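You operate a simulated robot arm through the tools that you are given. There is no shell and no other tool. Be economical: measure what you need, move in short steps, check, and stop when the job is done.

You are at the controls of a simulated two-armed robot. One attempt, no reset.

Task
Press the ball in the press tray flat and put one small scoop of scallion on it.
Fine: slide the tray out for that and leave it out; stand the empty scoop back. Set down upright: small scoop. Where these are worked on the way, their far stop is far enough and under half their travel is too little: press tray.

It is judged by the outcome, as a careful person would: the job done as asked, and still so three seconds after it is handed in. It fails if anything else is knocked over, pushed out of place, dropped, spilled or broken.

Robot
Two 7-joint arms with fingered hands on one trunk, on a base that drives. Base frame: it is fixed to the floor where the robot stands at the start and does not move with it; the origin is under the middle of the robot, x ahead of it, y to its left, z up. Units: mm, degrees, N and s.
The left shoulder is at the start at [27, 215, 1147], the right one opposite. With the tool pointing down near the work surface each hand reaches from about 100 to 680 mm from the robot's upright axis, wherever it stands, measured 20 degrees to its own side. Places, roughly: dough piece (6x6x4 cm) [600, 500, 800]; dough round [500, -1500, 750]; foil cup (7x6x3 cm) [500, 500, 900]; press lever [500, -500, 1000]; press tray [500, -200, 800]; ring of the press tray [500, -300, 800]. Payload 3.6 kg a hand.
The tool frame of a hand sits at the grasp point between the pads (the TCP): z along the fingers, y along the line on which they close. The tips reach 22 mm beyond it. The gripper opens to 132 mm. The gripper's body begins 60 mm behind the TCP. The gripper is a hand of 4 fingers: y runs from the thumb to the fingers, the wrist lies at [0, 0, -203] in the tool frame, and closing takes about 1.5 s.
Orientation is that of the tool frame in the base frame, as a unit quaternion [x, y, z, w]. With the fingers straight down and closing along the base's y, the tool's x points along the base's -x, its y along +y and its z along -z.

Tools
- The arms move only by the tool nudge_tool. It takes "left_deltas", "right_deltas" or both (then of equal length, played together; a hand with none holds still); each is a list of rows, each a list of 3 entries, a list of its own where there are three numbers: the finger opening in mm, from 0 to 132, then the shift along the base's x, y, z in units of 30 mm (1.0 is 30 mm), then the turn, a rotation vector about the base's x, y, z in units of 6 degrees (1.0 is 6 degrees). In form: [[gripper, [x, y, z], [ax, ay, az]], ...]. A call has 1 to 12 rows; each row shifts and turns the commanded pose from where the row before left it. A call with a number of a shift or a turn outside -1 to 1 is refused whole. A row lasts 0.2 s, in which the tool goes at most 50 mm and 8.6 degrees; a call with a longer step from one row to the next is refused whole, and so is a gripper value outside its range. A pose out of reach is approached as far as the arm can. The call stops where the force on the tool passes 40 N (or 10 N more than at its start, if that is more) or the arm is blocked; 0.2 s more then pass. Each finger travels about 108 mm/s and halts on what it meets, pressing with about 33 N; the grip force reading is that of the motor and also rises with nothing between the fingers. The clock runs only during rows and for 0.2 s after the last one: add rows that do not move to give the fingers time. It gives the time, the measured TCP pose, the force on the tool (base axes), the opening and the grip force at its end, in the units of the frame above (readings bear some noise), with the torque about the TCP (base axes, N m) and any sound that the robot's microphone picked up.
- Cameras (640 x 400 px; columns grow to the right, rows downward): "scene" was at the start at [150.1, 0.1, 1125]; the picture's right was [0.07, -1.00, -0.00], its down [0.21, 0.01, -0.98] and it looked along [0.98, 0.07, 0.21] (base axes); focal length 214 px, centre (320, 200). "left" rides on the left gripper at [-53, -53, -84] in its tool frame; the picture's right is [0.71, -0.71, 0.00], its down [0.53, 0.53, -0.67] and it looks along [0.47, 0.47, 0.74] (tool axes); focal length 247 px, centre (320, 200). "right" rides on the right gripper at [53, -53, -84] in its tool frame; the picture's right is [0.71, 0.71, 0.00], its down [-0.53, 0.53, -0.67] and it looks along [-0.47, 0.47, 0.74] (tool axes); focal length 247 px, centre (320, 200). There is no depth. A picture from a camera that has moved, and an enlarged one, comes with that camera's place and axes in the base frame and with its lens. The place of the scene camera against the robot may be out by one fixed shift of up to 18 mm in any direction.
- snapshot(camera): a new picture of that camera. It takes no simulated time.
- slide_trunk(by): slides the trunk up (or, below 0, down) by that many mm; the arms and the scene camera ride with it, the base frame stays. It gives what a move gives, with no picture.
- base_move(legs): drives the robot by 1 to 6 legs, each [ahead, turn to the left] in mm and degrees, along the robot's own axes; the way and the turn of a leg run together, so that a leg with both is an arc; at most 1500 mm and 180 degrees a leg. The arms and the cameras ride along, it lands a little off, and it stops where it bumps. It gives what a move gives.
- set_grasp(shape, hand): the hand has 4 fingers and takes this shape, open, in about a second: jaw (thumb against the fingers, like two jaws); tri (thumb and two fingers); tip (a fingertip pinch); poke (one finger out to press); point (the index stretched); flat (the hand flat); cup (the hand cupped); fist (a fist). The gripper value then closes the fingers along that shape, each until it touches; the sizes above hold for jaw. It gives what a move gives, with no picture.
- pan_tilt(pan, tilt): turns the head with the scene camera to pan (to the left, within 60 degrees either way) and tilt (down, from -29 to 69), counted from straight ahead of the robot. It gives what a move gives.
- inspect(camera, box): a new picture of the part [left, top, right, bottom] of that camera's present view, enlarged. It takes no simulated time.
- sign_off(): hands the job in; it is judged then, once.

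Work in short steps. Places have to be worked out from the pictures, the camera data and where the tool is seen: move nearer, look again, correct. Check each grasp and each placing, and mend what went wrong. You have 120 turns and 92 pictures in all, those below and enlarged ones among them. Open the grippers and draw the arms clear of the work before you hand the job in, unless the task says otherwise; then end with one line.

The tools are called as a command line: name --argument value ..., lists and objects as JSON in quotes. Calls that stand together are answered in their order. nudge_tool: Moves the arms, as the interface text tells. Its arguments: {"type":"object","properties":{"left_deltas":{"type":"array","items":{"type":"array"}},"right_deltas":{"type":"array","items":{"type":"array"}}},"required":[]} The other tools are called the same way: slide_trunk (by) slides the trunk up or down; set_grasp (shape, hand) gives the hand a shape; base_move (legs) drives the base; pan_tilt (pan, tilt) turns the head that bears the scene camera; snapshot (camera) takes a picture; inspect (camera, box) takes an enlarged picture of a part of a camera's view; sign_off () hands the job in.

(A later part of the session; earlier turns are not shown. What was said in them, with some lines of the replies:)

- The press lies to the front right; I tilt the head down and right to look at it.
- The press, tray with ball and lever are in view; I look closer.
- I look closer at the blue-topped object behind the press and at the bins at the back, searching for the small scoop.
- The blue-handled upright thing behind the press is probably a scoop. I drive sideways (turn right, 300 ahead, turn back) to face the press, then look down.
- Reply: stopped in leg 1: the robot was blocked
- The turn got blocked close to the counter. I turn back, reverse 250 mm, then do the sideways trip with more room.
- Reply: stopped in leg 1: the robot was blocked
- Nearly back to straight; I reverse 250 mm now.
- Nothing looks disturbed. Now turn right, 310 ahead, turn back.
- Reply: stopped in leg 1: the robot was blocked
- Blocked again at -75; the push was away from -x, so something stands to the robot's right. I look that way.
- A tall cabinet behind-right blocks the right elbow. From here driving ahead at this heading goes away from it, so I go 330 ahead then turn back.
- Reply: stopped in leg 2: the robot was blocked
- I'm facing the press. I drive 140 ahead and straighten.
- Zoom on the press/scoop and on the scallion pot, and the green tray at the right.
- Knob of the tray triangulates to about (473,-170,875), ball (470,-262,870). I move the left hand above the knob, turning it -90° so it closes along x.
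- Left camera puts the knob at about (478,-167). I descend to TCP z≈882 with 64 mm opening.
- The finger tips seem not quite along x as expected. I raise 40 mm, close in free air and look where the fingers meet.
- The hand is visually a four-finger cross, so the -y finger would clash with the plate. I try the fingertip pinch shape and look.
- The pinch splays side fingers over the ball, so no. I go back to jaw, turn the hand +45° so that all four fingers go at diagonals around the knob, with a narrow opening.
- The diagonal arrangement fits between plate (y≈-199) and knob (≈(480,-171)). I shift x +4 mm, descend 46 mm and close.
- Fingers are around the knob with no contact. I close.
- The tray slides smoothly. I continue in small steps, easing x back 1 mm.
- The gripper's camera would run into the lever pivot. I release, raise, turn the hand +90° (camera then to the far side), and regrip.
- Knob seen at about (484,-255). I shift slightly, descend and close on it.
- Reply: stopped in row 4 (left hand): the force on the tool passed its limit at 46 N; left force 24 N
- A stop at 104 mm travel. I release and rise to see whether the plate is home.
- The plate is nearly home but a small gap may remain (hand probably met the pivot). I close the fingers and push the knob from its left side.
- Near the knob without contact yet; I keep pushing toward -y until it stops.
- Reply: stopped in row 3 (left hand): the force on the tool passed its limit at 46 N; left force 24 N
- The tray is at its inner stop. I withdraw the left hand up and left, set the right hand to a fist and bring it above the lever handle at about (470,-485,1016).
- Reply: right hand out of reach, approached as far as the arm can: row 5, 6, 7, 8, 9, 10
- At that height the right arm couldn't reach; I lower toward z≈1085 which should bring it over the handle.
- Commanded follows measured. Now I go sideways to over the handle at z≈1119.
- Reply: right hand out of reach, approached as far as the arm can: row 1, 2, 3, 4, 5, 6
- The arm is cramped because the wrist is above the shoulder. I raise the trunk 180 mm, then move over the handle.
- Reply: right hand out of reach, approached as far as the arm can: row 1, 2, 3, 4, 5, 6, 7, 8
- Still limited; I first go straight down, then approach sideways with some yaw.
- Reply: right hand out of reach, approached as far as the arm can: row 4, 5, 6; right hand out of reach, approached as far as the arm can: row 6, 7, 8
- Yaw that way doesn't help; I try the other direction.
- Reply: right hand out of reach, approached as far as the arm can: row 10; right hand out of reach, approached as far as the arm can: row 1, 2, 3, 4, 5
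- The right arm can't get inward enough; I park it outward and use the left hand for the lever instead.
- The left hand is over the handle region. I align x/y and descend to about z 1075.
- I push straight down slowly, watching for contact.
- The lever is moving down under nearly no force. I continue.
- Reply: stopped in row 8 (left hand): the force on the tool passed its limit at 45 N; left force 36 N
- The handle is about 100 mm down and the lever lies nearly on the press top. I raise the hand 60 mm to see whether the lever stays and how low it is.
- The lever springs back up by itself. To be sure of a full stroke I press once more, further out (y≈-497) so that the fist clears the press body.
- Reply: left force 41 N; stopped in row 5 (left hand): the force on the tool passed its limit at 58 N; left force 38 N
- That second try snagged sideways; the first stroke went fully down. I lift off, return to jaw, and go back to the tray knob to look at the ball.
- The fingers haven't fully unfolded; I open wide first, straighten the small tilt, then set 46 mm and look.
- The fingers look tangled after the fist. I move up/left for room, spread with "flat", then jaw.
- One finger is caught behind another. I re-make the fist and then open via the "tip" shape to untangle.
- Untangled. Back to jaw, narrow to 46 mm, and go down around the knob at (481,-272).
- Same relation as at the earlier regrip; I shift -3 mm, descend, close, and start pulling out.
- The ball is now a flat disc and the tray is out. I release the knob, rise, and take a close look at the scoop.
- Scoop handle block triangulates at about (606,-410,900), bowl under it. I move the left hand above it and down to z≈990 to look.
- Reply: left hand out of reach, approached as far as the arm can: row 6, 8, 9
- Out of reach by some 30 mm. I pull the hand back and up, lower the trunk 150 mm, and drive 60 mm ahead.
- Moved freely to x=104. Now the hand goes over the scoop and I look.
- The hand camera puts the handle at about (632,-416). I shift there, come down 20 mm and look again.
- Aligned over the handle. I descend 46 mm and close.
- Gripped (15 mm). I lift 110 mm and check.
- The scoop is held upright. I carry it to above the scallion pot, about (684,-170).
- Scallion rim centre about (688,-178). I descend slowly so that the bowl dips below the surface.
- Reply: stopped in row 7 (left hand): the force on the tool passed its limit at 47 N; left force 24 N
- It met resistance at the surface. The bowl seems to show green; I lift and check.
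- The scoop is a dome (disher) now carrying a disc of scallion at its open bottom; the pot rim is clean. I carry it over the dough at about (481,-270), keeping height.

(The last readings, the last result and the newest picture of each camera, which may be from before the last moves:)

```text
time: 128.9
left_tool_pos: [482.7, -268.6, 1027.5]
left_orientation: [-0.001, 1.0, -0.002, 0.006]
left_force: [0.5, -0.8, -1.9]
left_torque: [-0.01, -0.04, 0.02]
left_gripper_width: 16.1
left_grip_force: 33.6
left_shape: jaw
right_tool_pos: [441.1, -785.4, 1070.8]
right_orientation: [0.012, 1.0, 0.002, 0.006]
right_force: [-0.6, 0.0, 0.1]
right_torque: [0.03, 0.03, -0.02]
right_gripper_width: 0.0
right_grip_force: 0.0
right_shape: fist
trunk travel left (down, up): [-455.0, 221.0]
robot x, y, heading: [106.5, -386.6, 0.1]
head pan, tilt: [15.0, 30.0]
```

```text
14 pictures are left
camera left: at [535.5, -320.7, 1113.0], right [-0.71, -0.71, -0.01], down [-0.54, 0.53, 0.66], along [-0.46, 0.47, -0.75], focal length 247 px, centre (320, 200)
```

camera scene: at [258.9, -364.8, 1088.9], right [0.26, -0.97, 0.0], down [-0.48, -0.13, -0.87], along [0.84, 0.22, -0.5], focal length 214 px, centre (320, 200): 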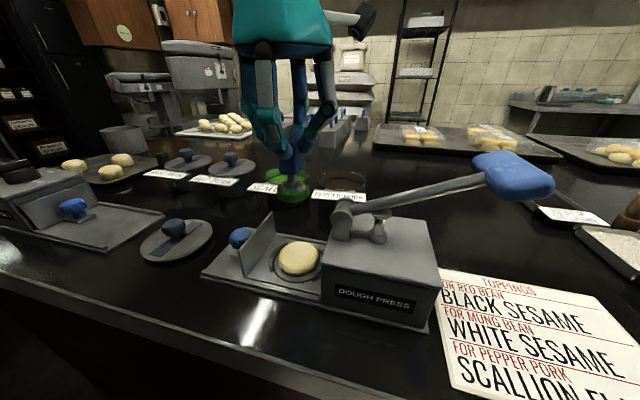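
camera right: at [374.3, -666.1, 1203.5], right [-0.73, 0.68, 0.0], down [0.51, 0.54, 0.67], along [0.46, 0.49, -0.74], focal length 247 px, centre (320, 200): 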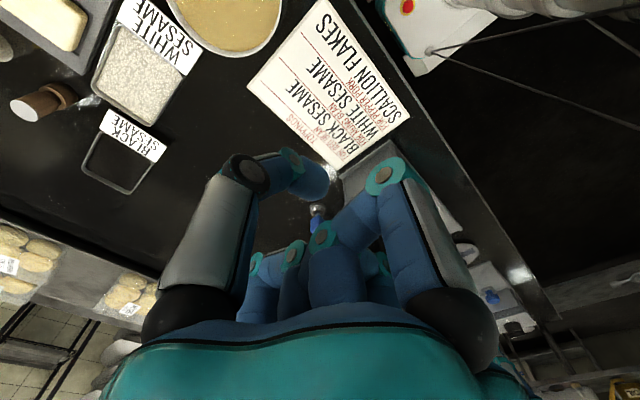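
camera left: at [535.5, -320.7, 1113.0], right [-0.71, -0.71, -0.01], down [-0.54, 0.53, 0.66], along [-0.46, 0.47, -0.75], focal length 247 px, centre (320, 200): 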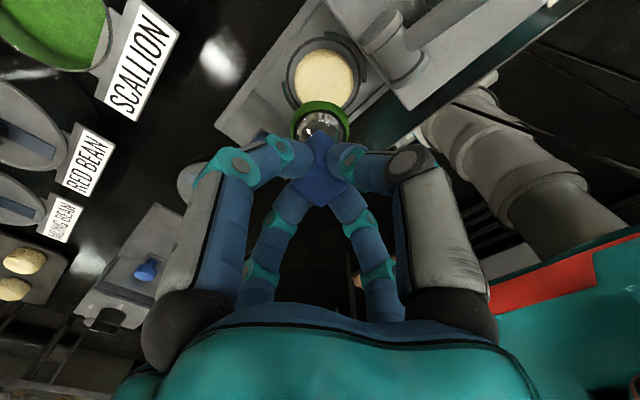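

The bowl is nearly over the dough centre. I shift 2 mm and descend to TCP z≈940.

nudge_tool --left_deltas '[[5, [-0.07, -0.07, -0.5], [0, 0, 0]], [5, [0, 0, -0.6], [0, 0, 0]], [5, [0, 0, -0.6], [0, 0, 0]], [5, [0, 0, -0.6], [0, 0, 0]], [5, [0, 0, -0.5], [0, 0, 0]], [5, [0, 0, 0], [0, 0, 0]]]'

inspect --camera "scene" --box '[220, 150, 380, 310]'

```text
time: 130.3
left_tool_pos: [478.6, -272.0, 944.1]
left_orientation: [-0.001, 1.0, -0.002, 0.006]
left_force: [-0.6, 0.7, -0.8]
left_torque: [0.01, -0.01, 0.03]
left_gripper_width: 16.1
left_grip_force: 32.9
left_shape: jaw
right_tool_pos: [441.5, -784.8, 1071.1]
right_orientation: [0.011, 1.0, 0.001, 0.005]
right_force: [-0.3, 0.7, -0.7]
right_torque: [-0.02, 0.01, 0.0]
right_gripper_width: 0.0
right_grip_force: 0.1
right_shape: fist
trunk travel left (down, up): [-455.0, 221.0]
robot x, y, heading: [104.5, -383.8, -0.1]
head pan, tilt: [15.0, 30.0]
```

```text
2.50 times, centred on (300, 230) of scene
camera zoom: at [258.8, -364.9, 1088.9], right [0.26, -0.97, 0.0], down [-0.48, -0.13, -0.87], along [0.84, 0.22, -0.5], focal length 536 px, centre (370, 125)
```

zoom: 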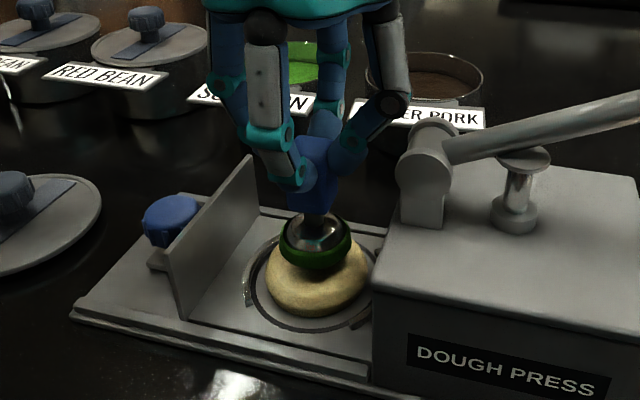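

Well placed over the dough. I continue down in fine steps until light contact.

nudge_tool --left_deltas '[[5, [0, 0, -0.15], [0, 0, 0]], [5, [0, 0, -0.15], [0, 0, 0]], [5, [0, 0, -0.15], [0, 0, 0]]]'

nudge_tool --left_deltas '[[5, [0, 0, -0.1], [0, 0, 0]], [5, [0, 0, 0], [0, 0, 0]]]'

inspect --camera "scene" --box '[220, 150, 380, 310]'

```text
time: 131.1
left_tool_pos: [480.1, -272.1, 934.1]
left_orientation: [0.001, 1.0, -0.003, 0.01]
left_force: [0.6, 1.4, 19.9]
left_torque: [0.03, 0.04, -0.01]
left_gripper_width: 16.0
left_grip_force: 33.0
left_shape: jaw
right_tool_pos: [439.2, -786.2, 1071.6]
right_orientation: [0.011, 1.0, 0.002, 0.006]
right_force: [0.2, -0.6, -0.3]
right_torque: [0.04, 0.02, -0.02]
right_gripper_width: 0.0
right_grip_force: 0.1
right_shape: fist
trunk travel left (down, up): [-455.0, 221.0]
robot x, y, heading: [101.7, -381.7, 0.1]
head pan, tilt: [15.0, 30.0]
```

```text
time: 131.7
left_tool_pos: [479.7, -274.1, 933.6]
left_orientation: [0.0, 1.0, -0.006, 0.012]
left_force: [-4.0, 0.1, 17.0]
left_torque: [-0.01, 0.14, -0.04]
left_gripper_width: 15.9
left_grip_force: 32.6
left_shape: jaw
right_tool_pos: [439.8, -785.6, 1071.4]
right_orientation: [0.013, 1.0, 0.001, 0.006]
right_force: [-0.7, -0.4, 0.1]
right_torque: [-0.01, -0.01, 0.0]
right_gripper_width: 0.1
right_grip_force: 0.0
right_shape: fist
trunk travel left (down, up): [-455.0, 221.0]
robot x, y, heading: [102.6, -381.2, 0.0]
head pan, tilt: [15.0, 30.0]
stopped in row 2 (left hand): the force on the tool passed its limit at 42 N (the readings are from after the stop); the commanded pose is now the measured one
```

```text
2.50 times, centred on (300, 230) of scene
camera zoom: at [258.0, -364.8, 1088.9], right [0.26, -0.97, 0.0], down [-0.48, -0.13, -0.87], along [0.84, 0.22, -0.5], focal length 536 px, centre (370, 125)
```

zoom: 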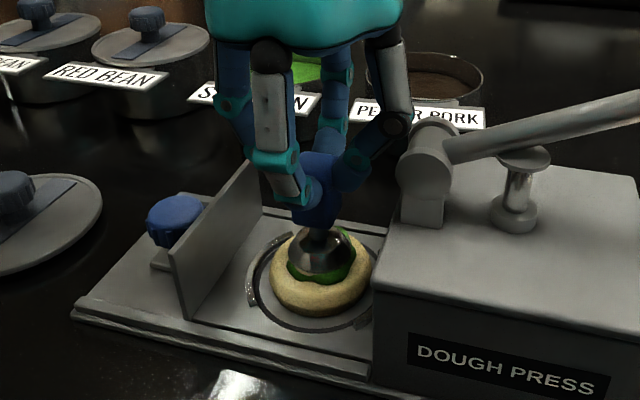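

The scallion now lies as a flattened patch on the dough with the bowl bare above it. I lift the scoop straight up and check.

nudge_tool --left_deltas '[[5, [0, 0, 0.2], [0, 0, 0]], [5, [0, 0, 0.4], [0, 0, 0]], [5, [0, 0, 0.6], [0, 0, 0]], [5, [0, 0, 0.8], [0, 0, 0]], [5, [0, 0, 0.8], [0, 0, 0]], [5, [0, 0, 0.4], [0, 0, 0]]]'

inspect --camera "scene" --box '[220, 150, 380, 310]'

```text
time: 133.1
left_tool_pos: [480.0, -272.4, 1028.1]
left_orientation: [-0.001, 1.0, -0.004, 0.01]
left_force: [-0.4, 0.7, -0.4]
left_torque: [-0.03, -0.02, -0.02]
left_gripper_width: 15.6
left_grip_force: 32.8
left_shape: jaw
right_tool_pos: [440.6, -785.3, 1071.9]
right_orientation: [0.011, 1.0, 0.002, 0.005]
right_force: [0.3, -0.2, 0.4]
right_torque: [0.0, -0.03, -0.02]
right_gripper_width: 0.0
right_grip_force: 0.0
right_shape: fist
trunk travel left (down, up): [-455.0, 221.0]
robot x, y, heading: [101.4, -382.6, 0.1]
head pan, tilt: [15.0, 30.0]
```

```text
2.50 times, centred on (300, 230) of scene
camera zoom: at [258.8, -364.9, 1088.9], right [0.26, -0.97, 0.0], down [-0.48, -0.13, -0.87], along [0.84, 0.22, -0.5], focal length 536 px, centre (370, 125)
```

zoom: 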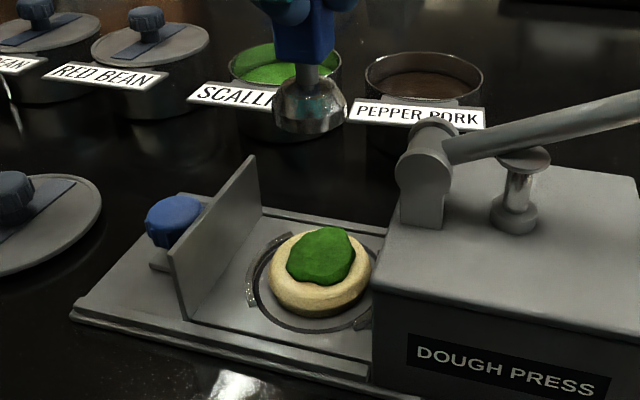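

The scallion sits on the flat dough and the scoop is empty. I carry the scoop back over its place at (632,-416), going back first and then right.

nudge_tool --left_deltas '[[5, [0.8, 0, 0], [0.08, 0.19, 0]], [5, [0.9, 0, 0], [0, 0, 0]], [5, [0.9, 0, 0], [0, 0, 0]], [5, [0.9, -0.3, 0], [0, 0, 0]], [5, [0.9, -0.6, 0], [0, 0, 0]], [5, [0.68, -0.8, 0], [0, 0, 0]], [5, [0, -0.9, 0], [0, 0, 0]], [5, [0, -0.9, 0], [0, 0, 0]], [5, [0, -0.8, 0], [0, 0, 0]], [5, [0, -0.49, 0], [0, 0, 0]], [5, [0, 0, 0], [0, 0, 0]]]'

pan_tilt --pan -8 --tilt 30

inspect --camera "scene" --box '[240, 60, 420, 220]'

inspect --camera "left" --box '[200, 20, 440, 220]'

```text
time: 135.5
left_tool_pos: [633.3, -417.1, 1027.2]
left_orientation: [0.0, 1.0, -0.001, 0.001]
left_force: [0.2, -0.4, -0.3]
left_torque: [0.0, 0.05, 0.04]
left_gripper_width: 15.8
left_grip_force: 33.1
left_shape: jaw
right_tool_pos: [440.1, -785.4, 1071.8]
right_orientation: [0.011, 1.0, 0.002, 0.005]
right_force: [0.7, -0.4, 0.5]
right_torque: [0.0, 0.01, 0.01]
right_gripper_width: 0.0
right_grip_force: 0.1
right_shape: fist
trunk travel left (down, up): [-455.0, 221.0]
robot x, y, heading: [103.0, -385.1, -0.2]
head pan, tilt: [15.0, 30.0]
```

```text
time: 136.3
left_tool_pos: [632.6, -417.5, 1026.8]
left_orientation: [0.0, 1.0, -0.001, 0.001]
left_force: [-0.5, 0.5, -0.7]
left_torque: [0.01, 0.02, 0.0]
left_gripper_width: 15.9
left_grip_force: 32.7
left_shape: jaw
right_tool_pos: [441.6, -785.8, 1070.5]
right_orientation: [0.012, 1.0, 0.002, 0.005]
right_force: [-0.1, -0.1, -0.7]
right_torque: [-0.02, 0.03, -0.04]
right_gripper_width: 0.0
right_grip_force: 0.1
right_shape: fist
trunk travel left (down, up): [-455.0, 221.0]
robot x, y, heading: [102.4, -383.8, -0.3]
head pan, tilt: [-8.0, 30.0]
```

```text
2.50 times, centred on (330, 140) of scene
camera zoom: at [261.2, -400.8, 1088.9], right [-0.14, -0.99, 0.0], down [-0.5, 0.07, -0.87], along [0.86, -0.12, -0.5], focal length 536 px, centre (295, 350)
```

zoom: 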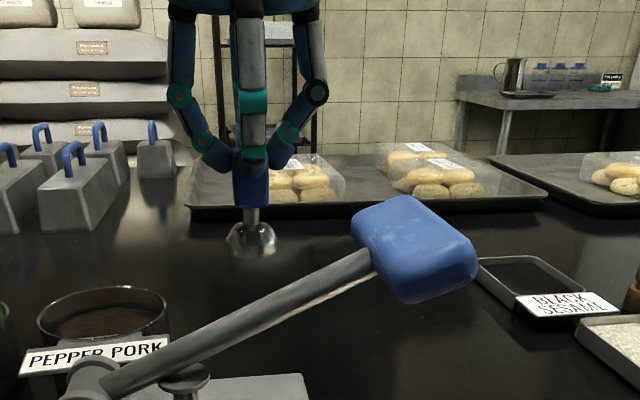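

```text
2.00 times, centred on (320, 120) of left
camera zoom: at [687.8, -468.9, 1111.1], right [-0.71, -0.71, 0.0], down [-0.53, 0.53, 0.67], along [-0.47, 0.47, -0.74], focal length 494 px, centre (320, 360)
```

zoom: 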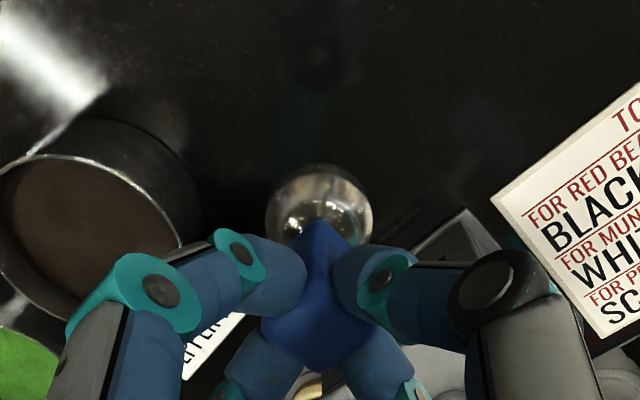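

Upright in hand. I lower it to z≈918, then in fine steps until it touches the table.

nudge_tool --left_deltas '[[5, [0, 0, -0.8], [0, 0, 0]], [5, [0, 0, -0.8], [0, 0, 0]], [5, [0, 0, -0.8], [0, 0, 0]], [5, [0, 0, -0.7], [0, 0, 0]], [5, [0, 0, -0.4], [0, 0, 0]], [5, [0, 0, 0], [0, 0, 0]]]'

nudge_tool --left_deltas '[[5, [0, 0, -0.1], [0, 0, 0]], [5, [0, 0, -0.1], [0, 0, 0]], [5, [0, 0, 0], [0, 0, 0]]]'

```text
time: 137.7
left_tool_pos: [632.2, -414.1, 921.1]
left_orientation: [0.0, 1.0, 0.0, 0.001]
left_force: [-0.3, -0.2, -1.0]
left_torque: [-0.01, 0.01, 0.0]
left_gripper_width: 16.1
left_grip_force: 33.1
left_shape: jaw
right_tool_pos: [441.2, -785.9, 1071.6]
right_orientation: [0.011, 1.0, 0.001, 0.005]
right_force: [0.4, -0.8, 0.5]
right_torque: [0.03, -0.03, -0.05]
right_gripper_width: 0.0
right_grip_force: 0.1
right_shape: fist
trunk travel left (down, up): [-455.0, 221.0]
robot x, y, heading: [105.8, -382.7, 0.1]
head pan, tilt: [-8.0, 30.0]
```

```text
time: 138.5
left_tool_pos: [632.7, -415.5, 917.0]
left_orientation: [-0.001, 1.0, -0.001, 0.001]
left_force: [-0.1, -0.1, -1.1]
left_torque: [0.01, 0.03, 0.02]
left_gripper_width: 15.9
left_grip_force: 32.8
left_shape: jaw
right_tool_pos: [441.3, -785.8, 1071.8]
right_orientation: [0.01, 1.0, 0.002, 0.006]
right_force: [0.4, 0.0, -0.4]
right_torque: [-0.02, 0.02, -0.02]
right_gripper_width: 0.1
right_grip_force: 0.1
right_shape: fist
trunk travel left (down, up): [-455.0, 221.0]
robot x, y, heading: [103.6, -381.2, 0.0]
head pan, tilt: [-8.0, 30.0]
```

No contact yet; I go on in 3 mm steps.

nudge_tool --left_deltas '[[5, [0, 0, -0.1], [0, 0, 0]], [5, [0, 0, -0.1], [0, 0, 0]], [5, [0, 0, 0], [0, 0, 0]]]'

nudge_tool --left_deltas '[[5, [0, 0, -0.07], [0, 0, 0]], [5, [0, 0, 0], [0, 0, 0]]]'

```text
time: 139.3
left_tool_pos: [634.4, -417.0, 911.4]
left_orientation: [-0.001, 1.0, 0.0, 0.002]
left_force: [0.2, 0.3, -0.6]
left_torque: [-0.03, 0.0, -0.02]
left_gripper_width: 15.6
left_grip_force: 32.7
left_shape: jaw
right_tool_pos: [442.1, -785.7, 1071.4]
right_orientation: [0.012, 1.0, 0.002, 0.005]
right_force: [0.2, 0.2, -0.2]
right_torque: [0.03, 0.0, 0.0]
right_gripper_width: 0.2
right_grip_force: 0.2
right_shape: fist
trunk travel left (down, up): [-455.0, 221.0]
robot x, y, heading: [104.1, -381.3, -0.1]
head pan, tilt: [-8.0, 30.0]
```

```text
time: 139.9
left_tool_pos: [633.4, -416.4, 908.0]
left_orientation: [0.0, 1.0, 0.001, 0.001]
left_force: [-0.8, -0.6, -0.7]
left_torque: [0.0, 0.02, -0.02]
left_gripper_width: 15.8
left_grip_force: 33.2
left_shape: jaw
right_tool_pos: [441.6, -785.6, 1071.1]
right_orientation: [0.011, 1.0, 0.002, 0.005]
right_force: [0.5, -0.2, 0.1]
right_torque: [-0.03, -0.01, 0.02]
right_gripper_width: 0.0
right_grip_force: 0.0
right_shape: fist
trunk travel left (down, up): [-455.0, 221.0]
robot x, y, heading: [105.8, -383.7, -0.1]
head pan, tilt: [-8.0, 30.0]
```

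Still free (the scoop slid up slightly in the grip when pressed); a bit further.

nudge_tool --left_deltas '[[5, [0, 0, -0.07], [0, 0, 0]], [5, [0, 0, 0], [0, 0, 0]]]'

nudge_tool --left_deltas '[[5, [0, 0, -0.07], [0, 0, 0]], [5, [0, 0, 0], [0, 0, 0]]]'

nudge_tool --left_deltas '[[5, [0, 0, -0.05], [0, 0, 0]], [5, [0, 0, 0], [0, 0, 0]]]'

inspect --camera "left" --box '[200, 20, 440, 220]'

```text
time: 140.5
left_tool_pos: [632.6, -416.1, 906.9]
left_orientation: [-0.001, 1.0, -0.001, 0.001]
left_force: [0.2, 0.2, -0.6]
left_torque: [0.02, 0.0, 0.0]
left_gripper_width: 15.9
left_grip_force: 33.0
left_shape: jaw
right_tool_pos: [441.1, -785.4, 1071.6]
right_orientation: [0.011, 1.0, 0.001, 0.006]
right_force: [-0.3, 0.5, 0.8]
right_torque: [0.0, -0.01, 0.01]
right_gripper_width: 0.0
right_grip_force: 0.0
right_shape: fist
trunk travel left (down, up): [-455.0, 221.0]
robot x, y, heading: [102.1, -383.5, 0.1]
head pan, tilt: [-8.0, 30.0]
```

```text
time: 141.1
left_tool_pos: [632.7, -416.1, 906.2]
left_orientation: [-0.001, 1.0, 0.0, 0.003]
left_force: [-0.3, 1.4, 9.3]
left_torque: [0.01, -0.03, 0.02]
left_gripper_width: 16.1
left_grip_force: 32.4
left_shape: jaw
right_tool_pos: [439.6, -785.0, 1071.1]
right_orientation: [0.011, 1.0, 0.001, 0.007]
right_force: [0.1, 0.1, -0.4]
right_torque: [0.0, 0.01, 0.01]
right_gripper_width: 0.0
right_grip_force: 0.0
right_shape: fist
trunk travel left (down, up): [-455.0, 221.0]
robot x, y, heading: [105.0, -379.3, -0.1]
head pan, tilt: [-8.0, 30.0]
```

```text
time: 141.7
left_tool_pos: [632.7, -417.8, 905.1]
left_orientation: [0.0, 1.0, -0.003, 0.004]
left_force: [0.9, 2.9, 26.2]
left_torque: [-0.01, -0.01, 0.02]
left_gripper_width: 16.3
left_grip_force: 32.8
left_shape: jaw
right_tool_pos: [438.1, -786.2, 1071.3]
right_orientation: [0.012, 1.0, 0.001, 0.007]
right_force: [0.7, -0.7, -0.2]
right_torque: [0.01, -0.02, 0.0]
right_gripper_width: 0.0
right_grip_force: 0.0
right_shape: fist
trunk travel left (down, up): [-455.0, 221.0]
robot x, y, heading: [104.6, -384.5, 0.1]
head pan, tilt: [-8.0, 30.0]
```

```text
2.00 times, centred on (320, 120) of left
camera zoom: at [686.7, -468.3, 990.0], right [-0.71, -0.71, 0.0], down [-0.53, 0.53, 0.66], along [-0.47, 0.47, -0.75], focal length 494 px, centre (320, 360)
```

zoom: 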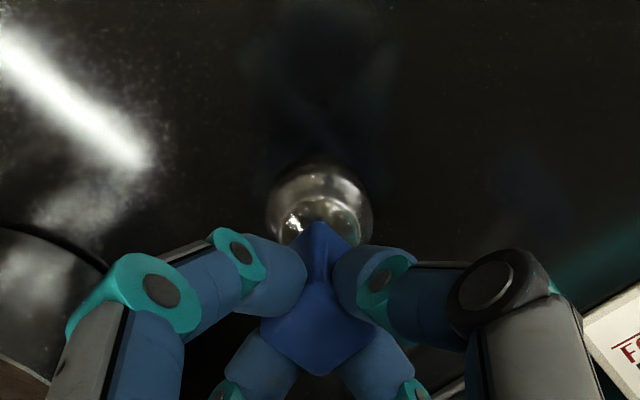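

The scoop stands on the table (26 N). I ease up 2 mm, open to 56 mm, and rise straight.

nudge_tool --left_deltas '[[5, [0, 0, 0.06], [0, 0, 0]], [24, [0, 0, 0], [0, 0, 0]], [40, [0, 0, 0], [0, 0, 0]], [56, [0, 0, 0], [0, 0, 0]], [56, [0, 0, 0], [0, 0, 0]], [56, [0, 0, 0.4], [0, 0, 0]], [56, [0, 0, 0.8], [0, 0, 0]], [56, [0, 0, 0.9], [0, 0, 0]], [56, [0, 0, 0.9], [0, 0, 0]], [56, [0, 0, 0.9], [0, 0, 0]]]'

snapshot --camera "left"

```text
time: 143.9
left_tool_pos: [633.2, -417.2, 1023.3]
left_orientation: [0.0, 1.0, 0.0, 0.001]
left_force: [0.1, -1.4, -0.4]
left_torque: [-0.02, 0.01, -0.02]
left_gripper_width: 55.6
left_grip_force: 0.1
left_shape: jaw
right_tool_pos: [441.8, -785.1, 1071.1]
right_orientation: [0.012, 1.0, 0.001, 0.005]
right_force: [-0.1, 0.4, 0.2]
right_torque: [-0.01, -0.03, 0.0]
right_gripper_width: 0.0
right_grip_force: 0.1
right_shape: fist
trunk travel left (down, up): [-455.0, 221.0]
robot x, y, heading: [100.6, -380.1, 0.3]
head pan, tilt: [-8.0, 30.0]
```

```text
7 pictures are left
camera left: at [687.4, -469.4, 1107.0], right [-0.71, -0.71, 0.0], down [-0.53, 0.53, 0.67], along [-0.47, 0.47, -0.75], focal length 247 px, centre (320, 200)
```

left: 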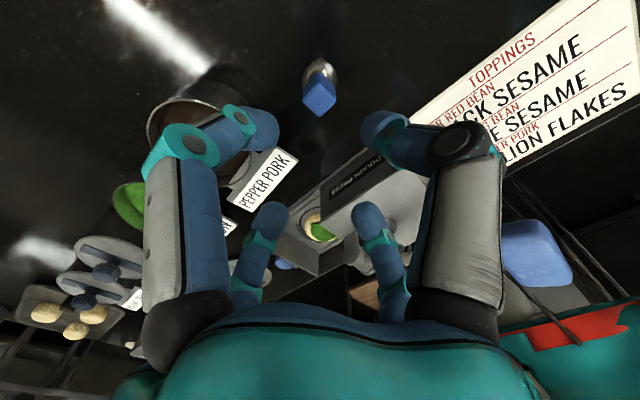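

The scoop stands upright. I withdraw the left arm up and back to the left, and open the right hand.

nudge_tool --left_deltas '[[80, [0, 0.5, 1], [0, 0, 0]], [80, [0, 0.8, 1], [0, 0, 0]], [80, [-0.3, 0.9, 1], [0, 0, 0]], [80, [-0.8, 0.9, 0.4], [0, 0, 0]], [80, [-0.9, 0.9, 0], [0, 0, 0]], [80, [-0.9, 0.9, 0], [0, 0, 0]], [80, [-0.9, 0.9, 0], [0, 0, 0]], [80, [-0.9, 0.9, 0], [0, 0, 0]], [80, [-0.9, 0.9, 0], [0, 0, 0]], [80, [-0.9, 0.5, 0], [0, 0, 0]], [100, [-0.9, 0, 0], [0, 0, 0]], [100, [0, 0, 0], [0, 0, 0]]]'

set_grasp --hand "right" --shape "jaw"

base_move --legs '[[-100, 0]]'

snapshot --camera "scene"

inspect --camera "scene" --box '[180, 130, 380, 290]'

```text
time: 146.5
left_tool_pos: [411.6, -172.7, 1124.2]
left_orientation: [-0.001, 1.0, 0.0, 0.001]
left_force: [-0.6, -0.9, -0.8]
left_torque: [-0.01, 0.01, 0.02]
left_gripper_width: 99.6
left_grip_force: 0.0
left_shape: jaw
right_tool_pos: [440.7, -786.6, 1070.9]
right_orientation: [0.011, 1.0, 0.001, 0.006]
right_force: [-0.3, -0.1, -0.5]
right_torque: [0.01, 0.01, 0.0]
right_gripper_width: 0.1
right_grip_force: 0.0
right_shape: fist
trunk travel left (down, up): [-455.0, 221.0]
robot x, y, heading: [103.9, -384.5, -0.0]
head pan, tilt: [-8.0, 30.0]
```

```text
time: 147.4
left_tool_pos: [412.0, -172.7, 1124.5]
left_orientation: [0.0, 1.0, -0.001, 0.001]
left_force: [-0.2, 0.3, -0.7]
left_torque: [0.01, -0.02, 0.0]
left_gripper_width: 99.7
left_grip_force: 0.1
left_shape: jaw
right_tool_pos: [442.1, -785.4, 1071.5]
right_orientation: [0.011, 1.0, 0.002, 0.005]
right_force: [0.7, 0.9, -0.3]
right_torque: [0.03, 0.04, -0.01]
right_gripper_width: 103.9
right_grip_force: 0.1
right_shape: jaw
trunk travel left (down, up): [-455.0, 221.0]
robot x, y, heading: [101.3, -386.0, -0.0]
head pan, tilt: [-8.0, 30.0]
```

```text
time: 148.6
left_tool_pos: [307.5, -173.5, 1124.1]
left_orientation: [-0.001, 1.0, -0.001, 0.001]
left_force: [0.1, 0.6, 0.1]
left_torque: [0.0, -0.03, 0.01]
left_gripper_width: 99.6
left_grip_force: 0.1
left_shape: jaw
right_tool_pos: [337.3, -786.0, 1070.5]
right_orientation: [0.012, 1.0, 0.002, 0.006]
right_force: [0.1, -1.2, -0.3]
right_torque: [0.0, -0.04, -0.02]
right_gripper_width: 103.7
right_grip_force: 0.0
right_shape: jaw
trunk travel left (down, up): [-455.0, 221.0]
robot x, y, heading: [4.2, -383.3, -0.1]
head pan, tilt: [-8.0, 30.0]
```

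```text
6 pictures are left
camera scene: at [157.5, -400.8, 1089.2], right [-0.14, -0.99, 0.0], down [-0.49, 0.07, -0.87], along [0.86, -0.12, -0.5], focal length 214 px, centre (320, 200)
```

scene: 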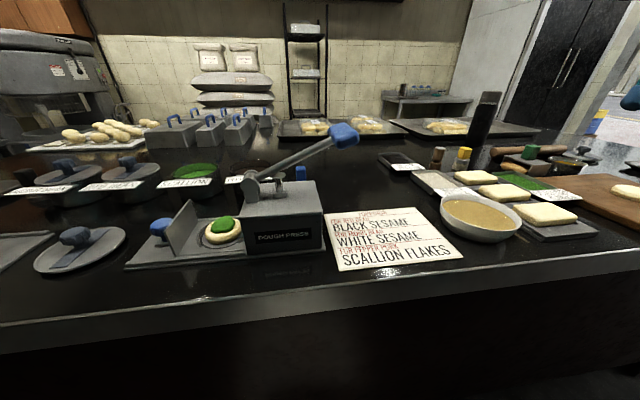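

```text
2.50 times, centred on (280, 210) of scene
camera zoom: at [157.5, -400.8, 1089.2], right [-0.14, -0.99, 0.0], down [-0.49, 0.07, -0.87], along [0.86, -0.12, -0.5], focal length 536 px, centre (420, 175)
```

zoom: 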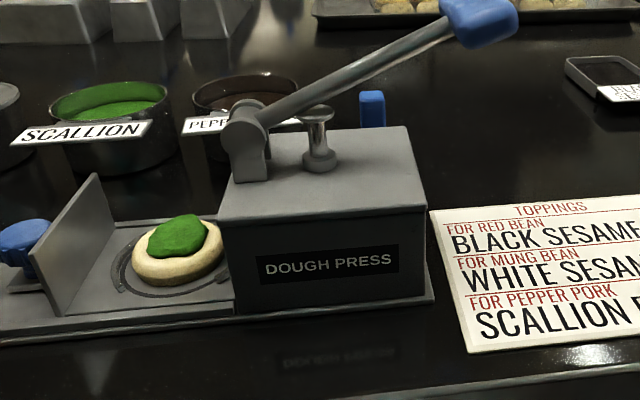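

Everything is in place: flat dough with scallion on the open tray, lever up, scoop standing upright, arms clear.

sign_off

```text
The job is handed in.
```

The ball in the press tray is pressed flat and has one small scoop of scallion on it. The tray is left out, and the empty scoop stands upright in its old place.
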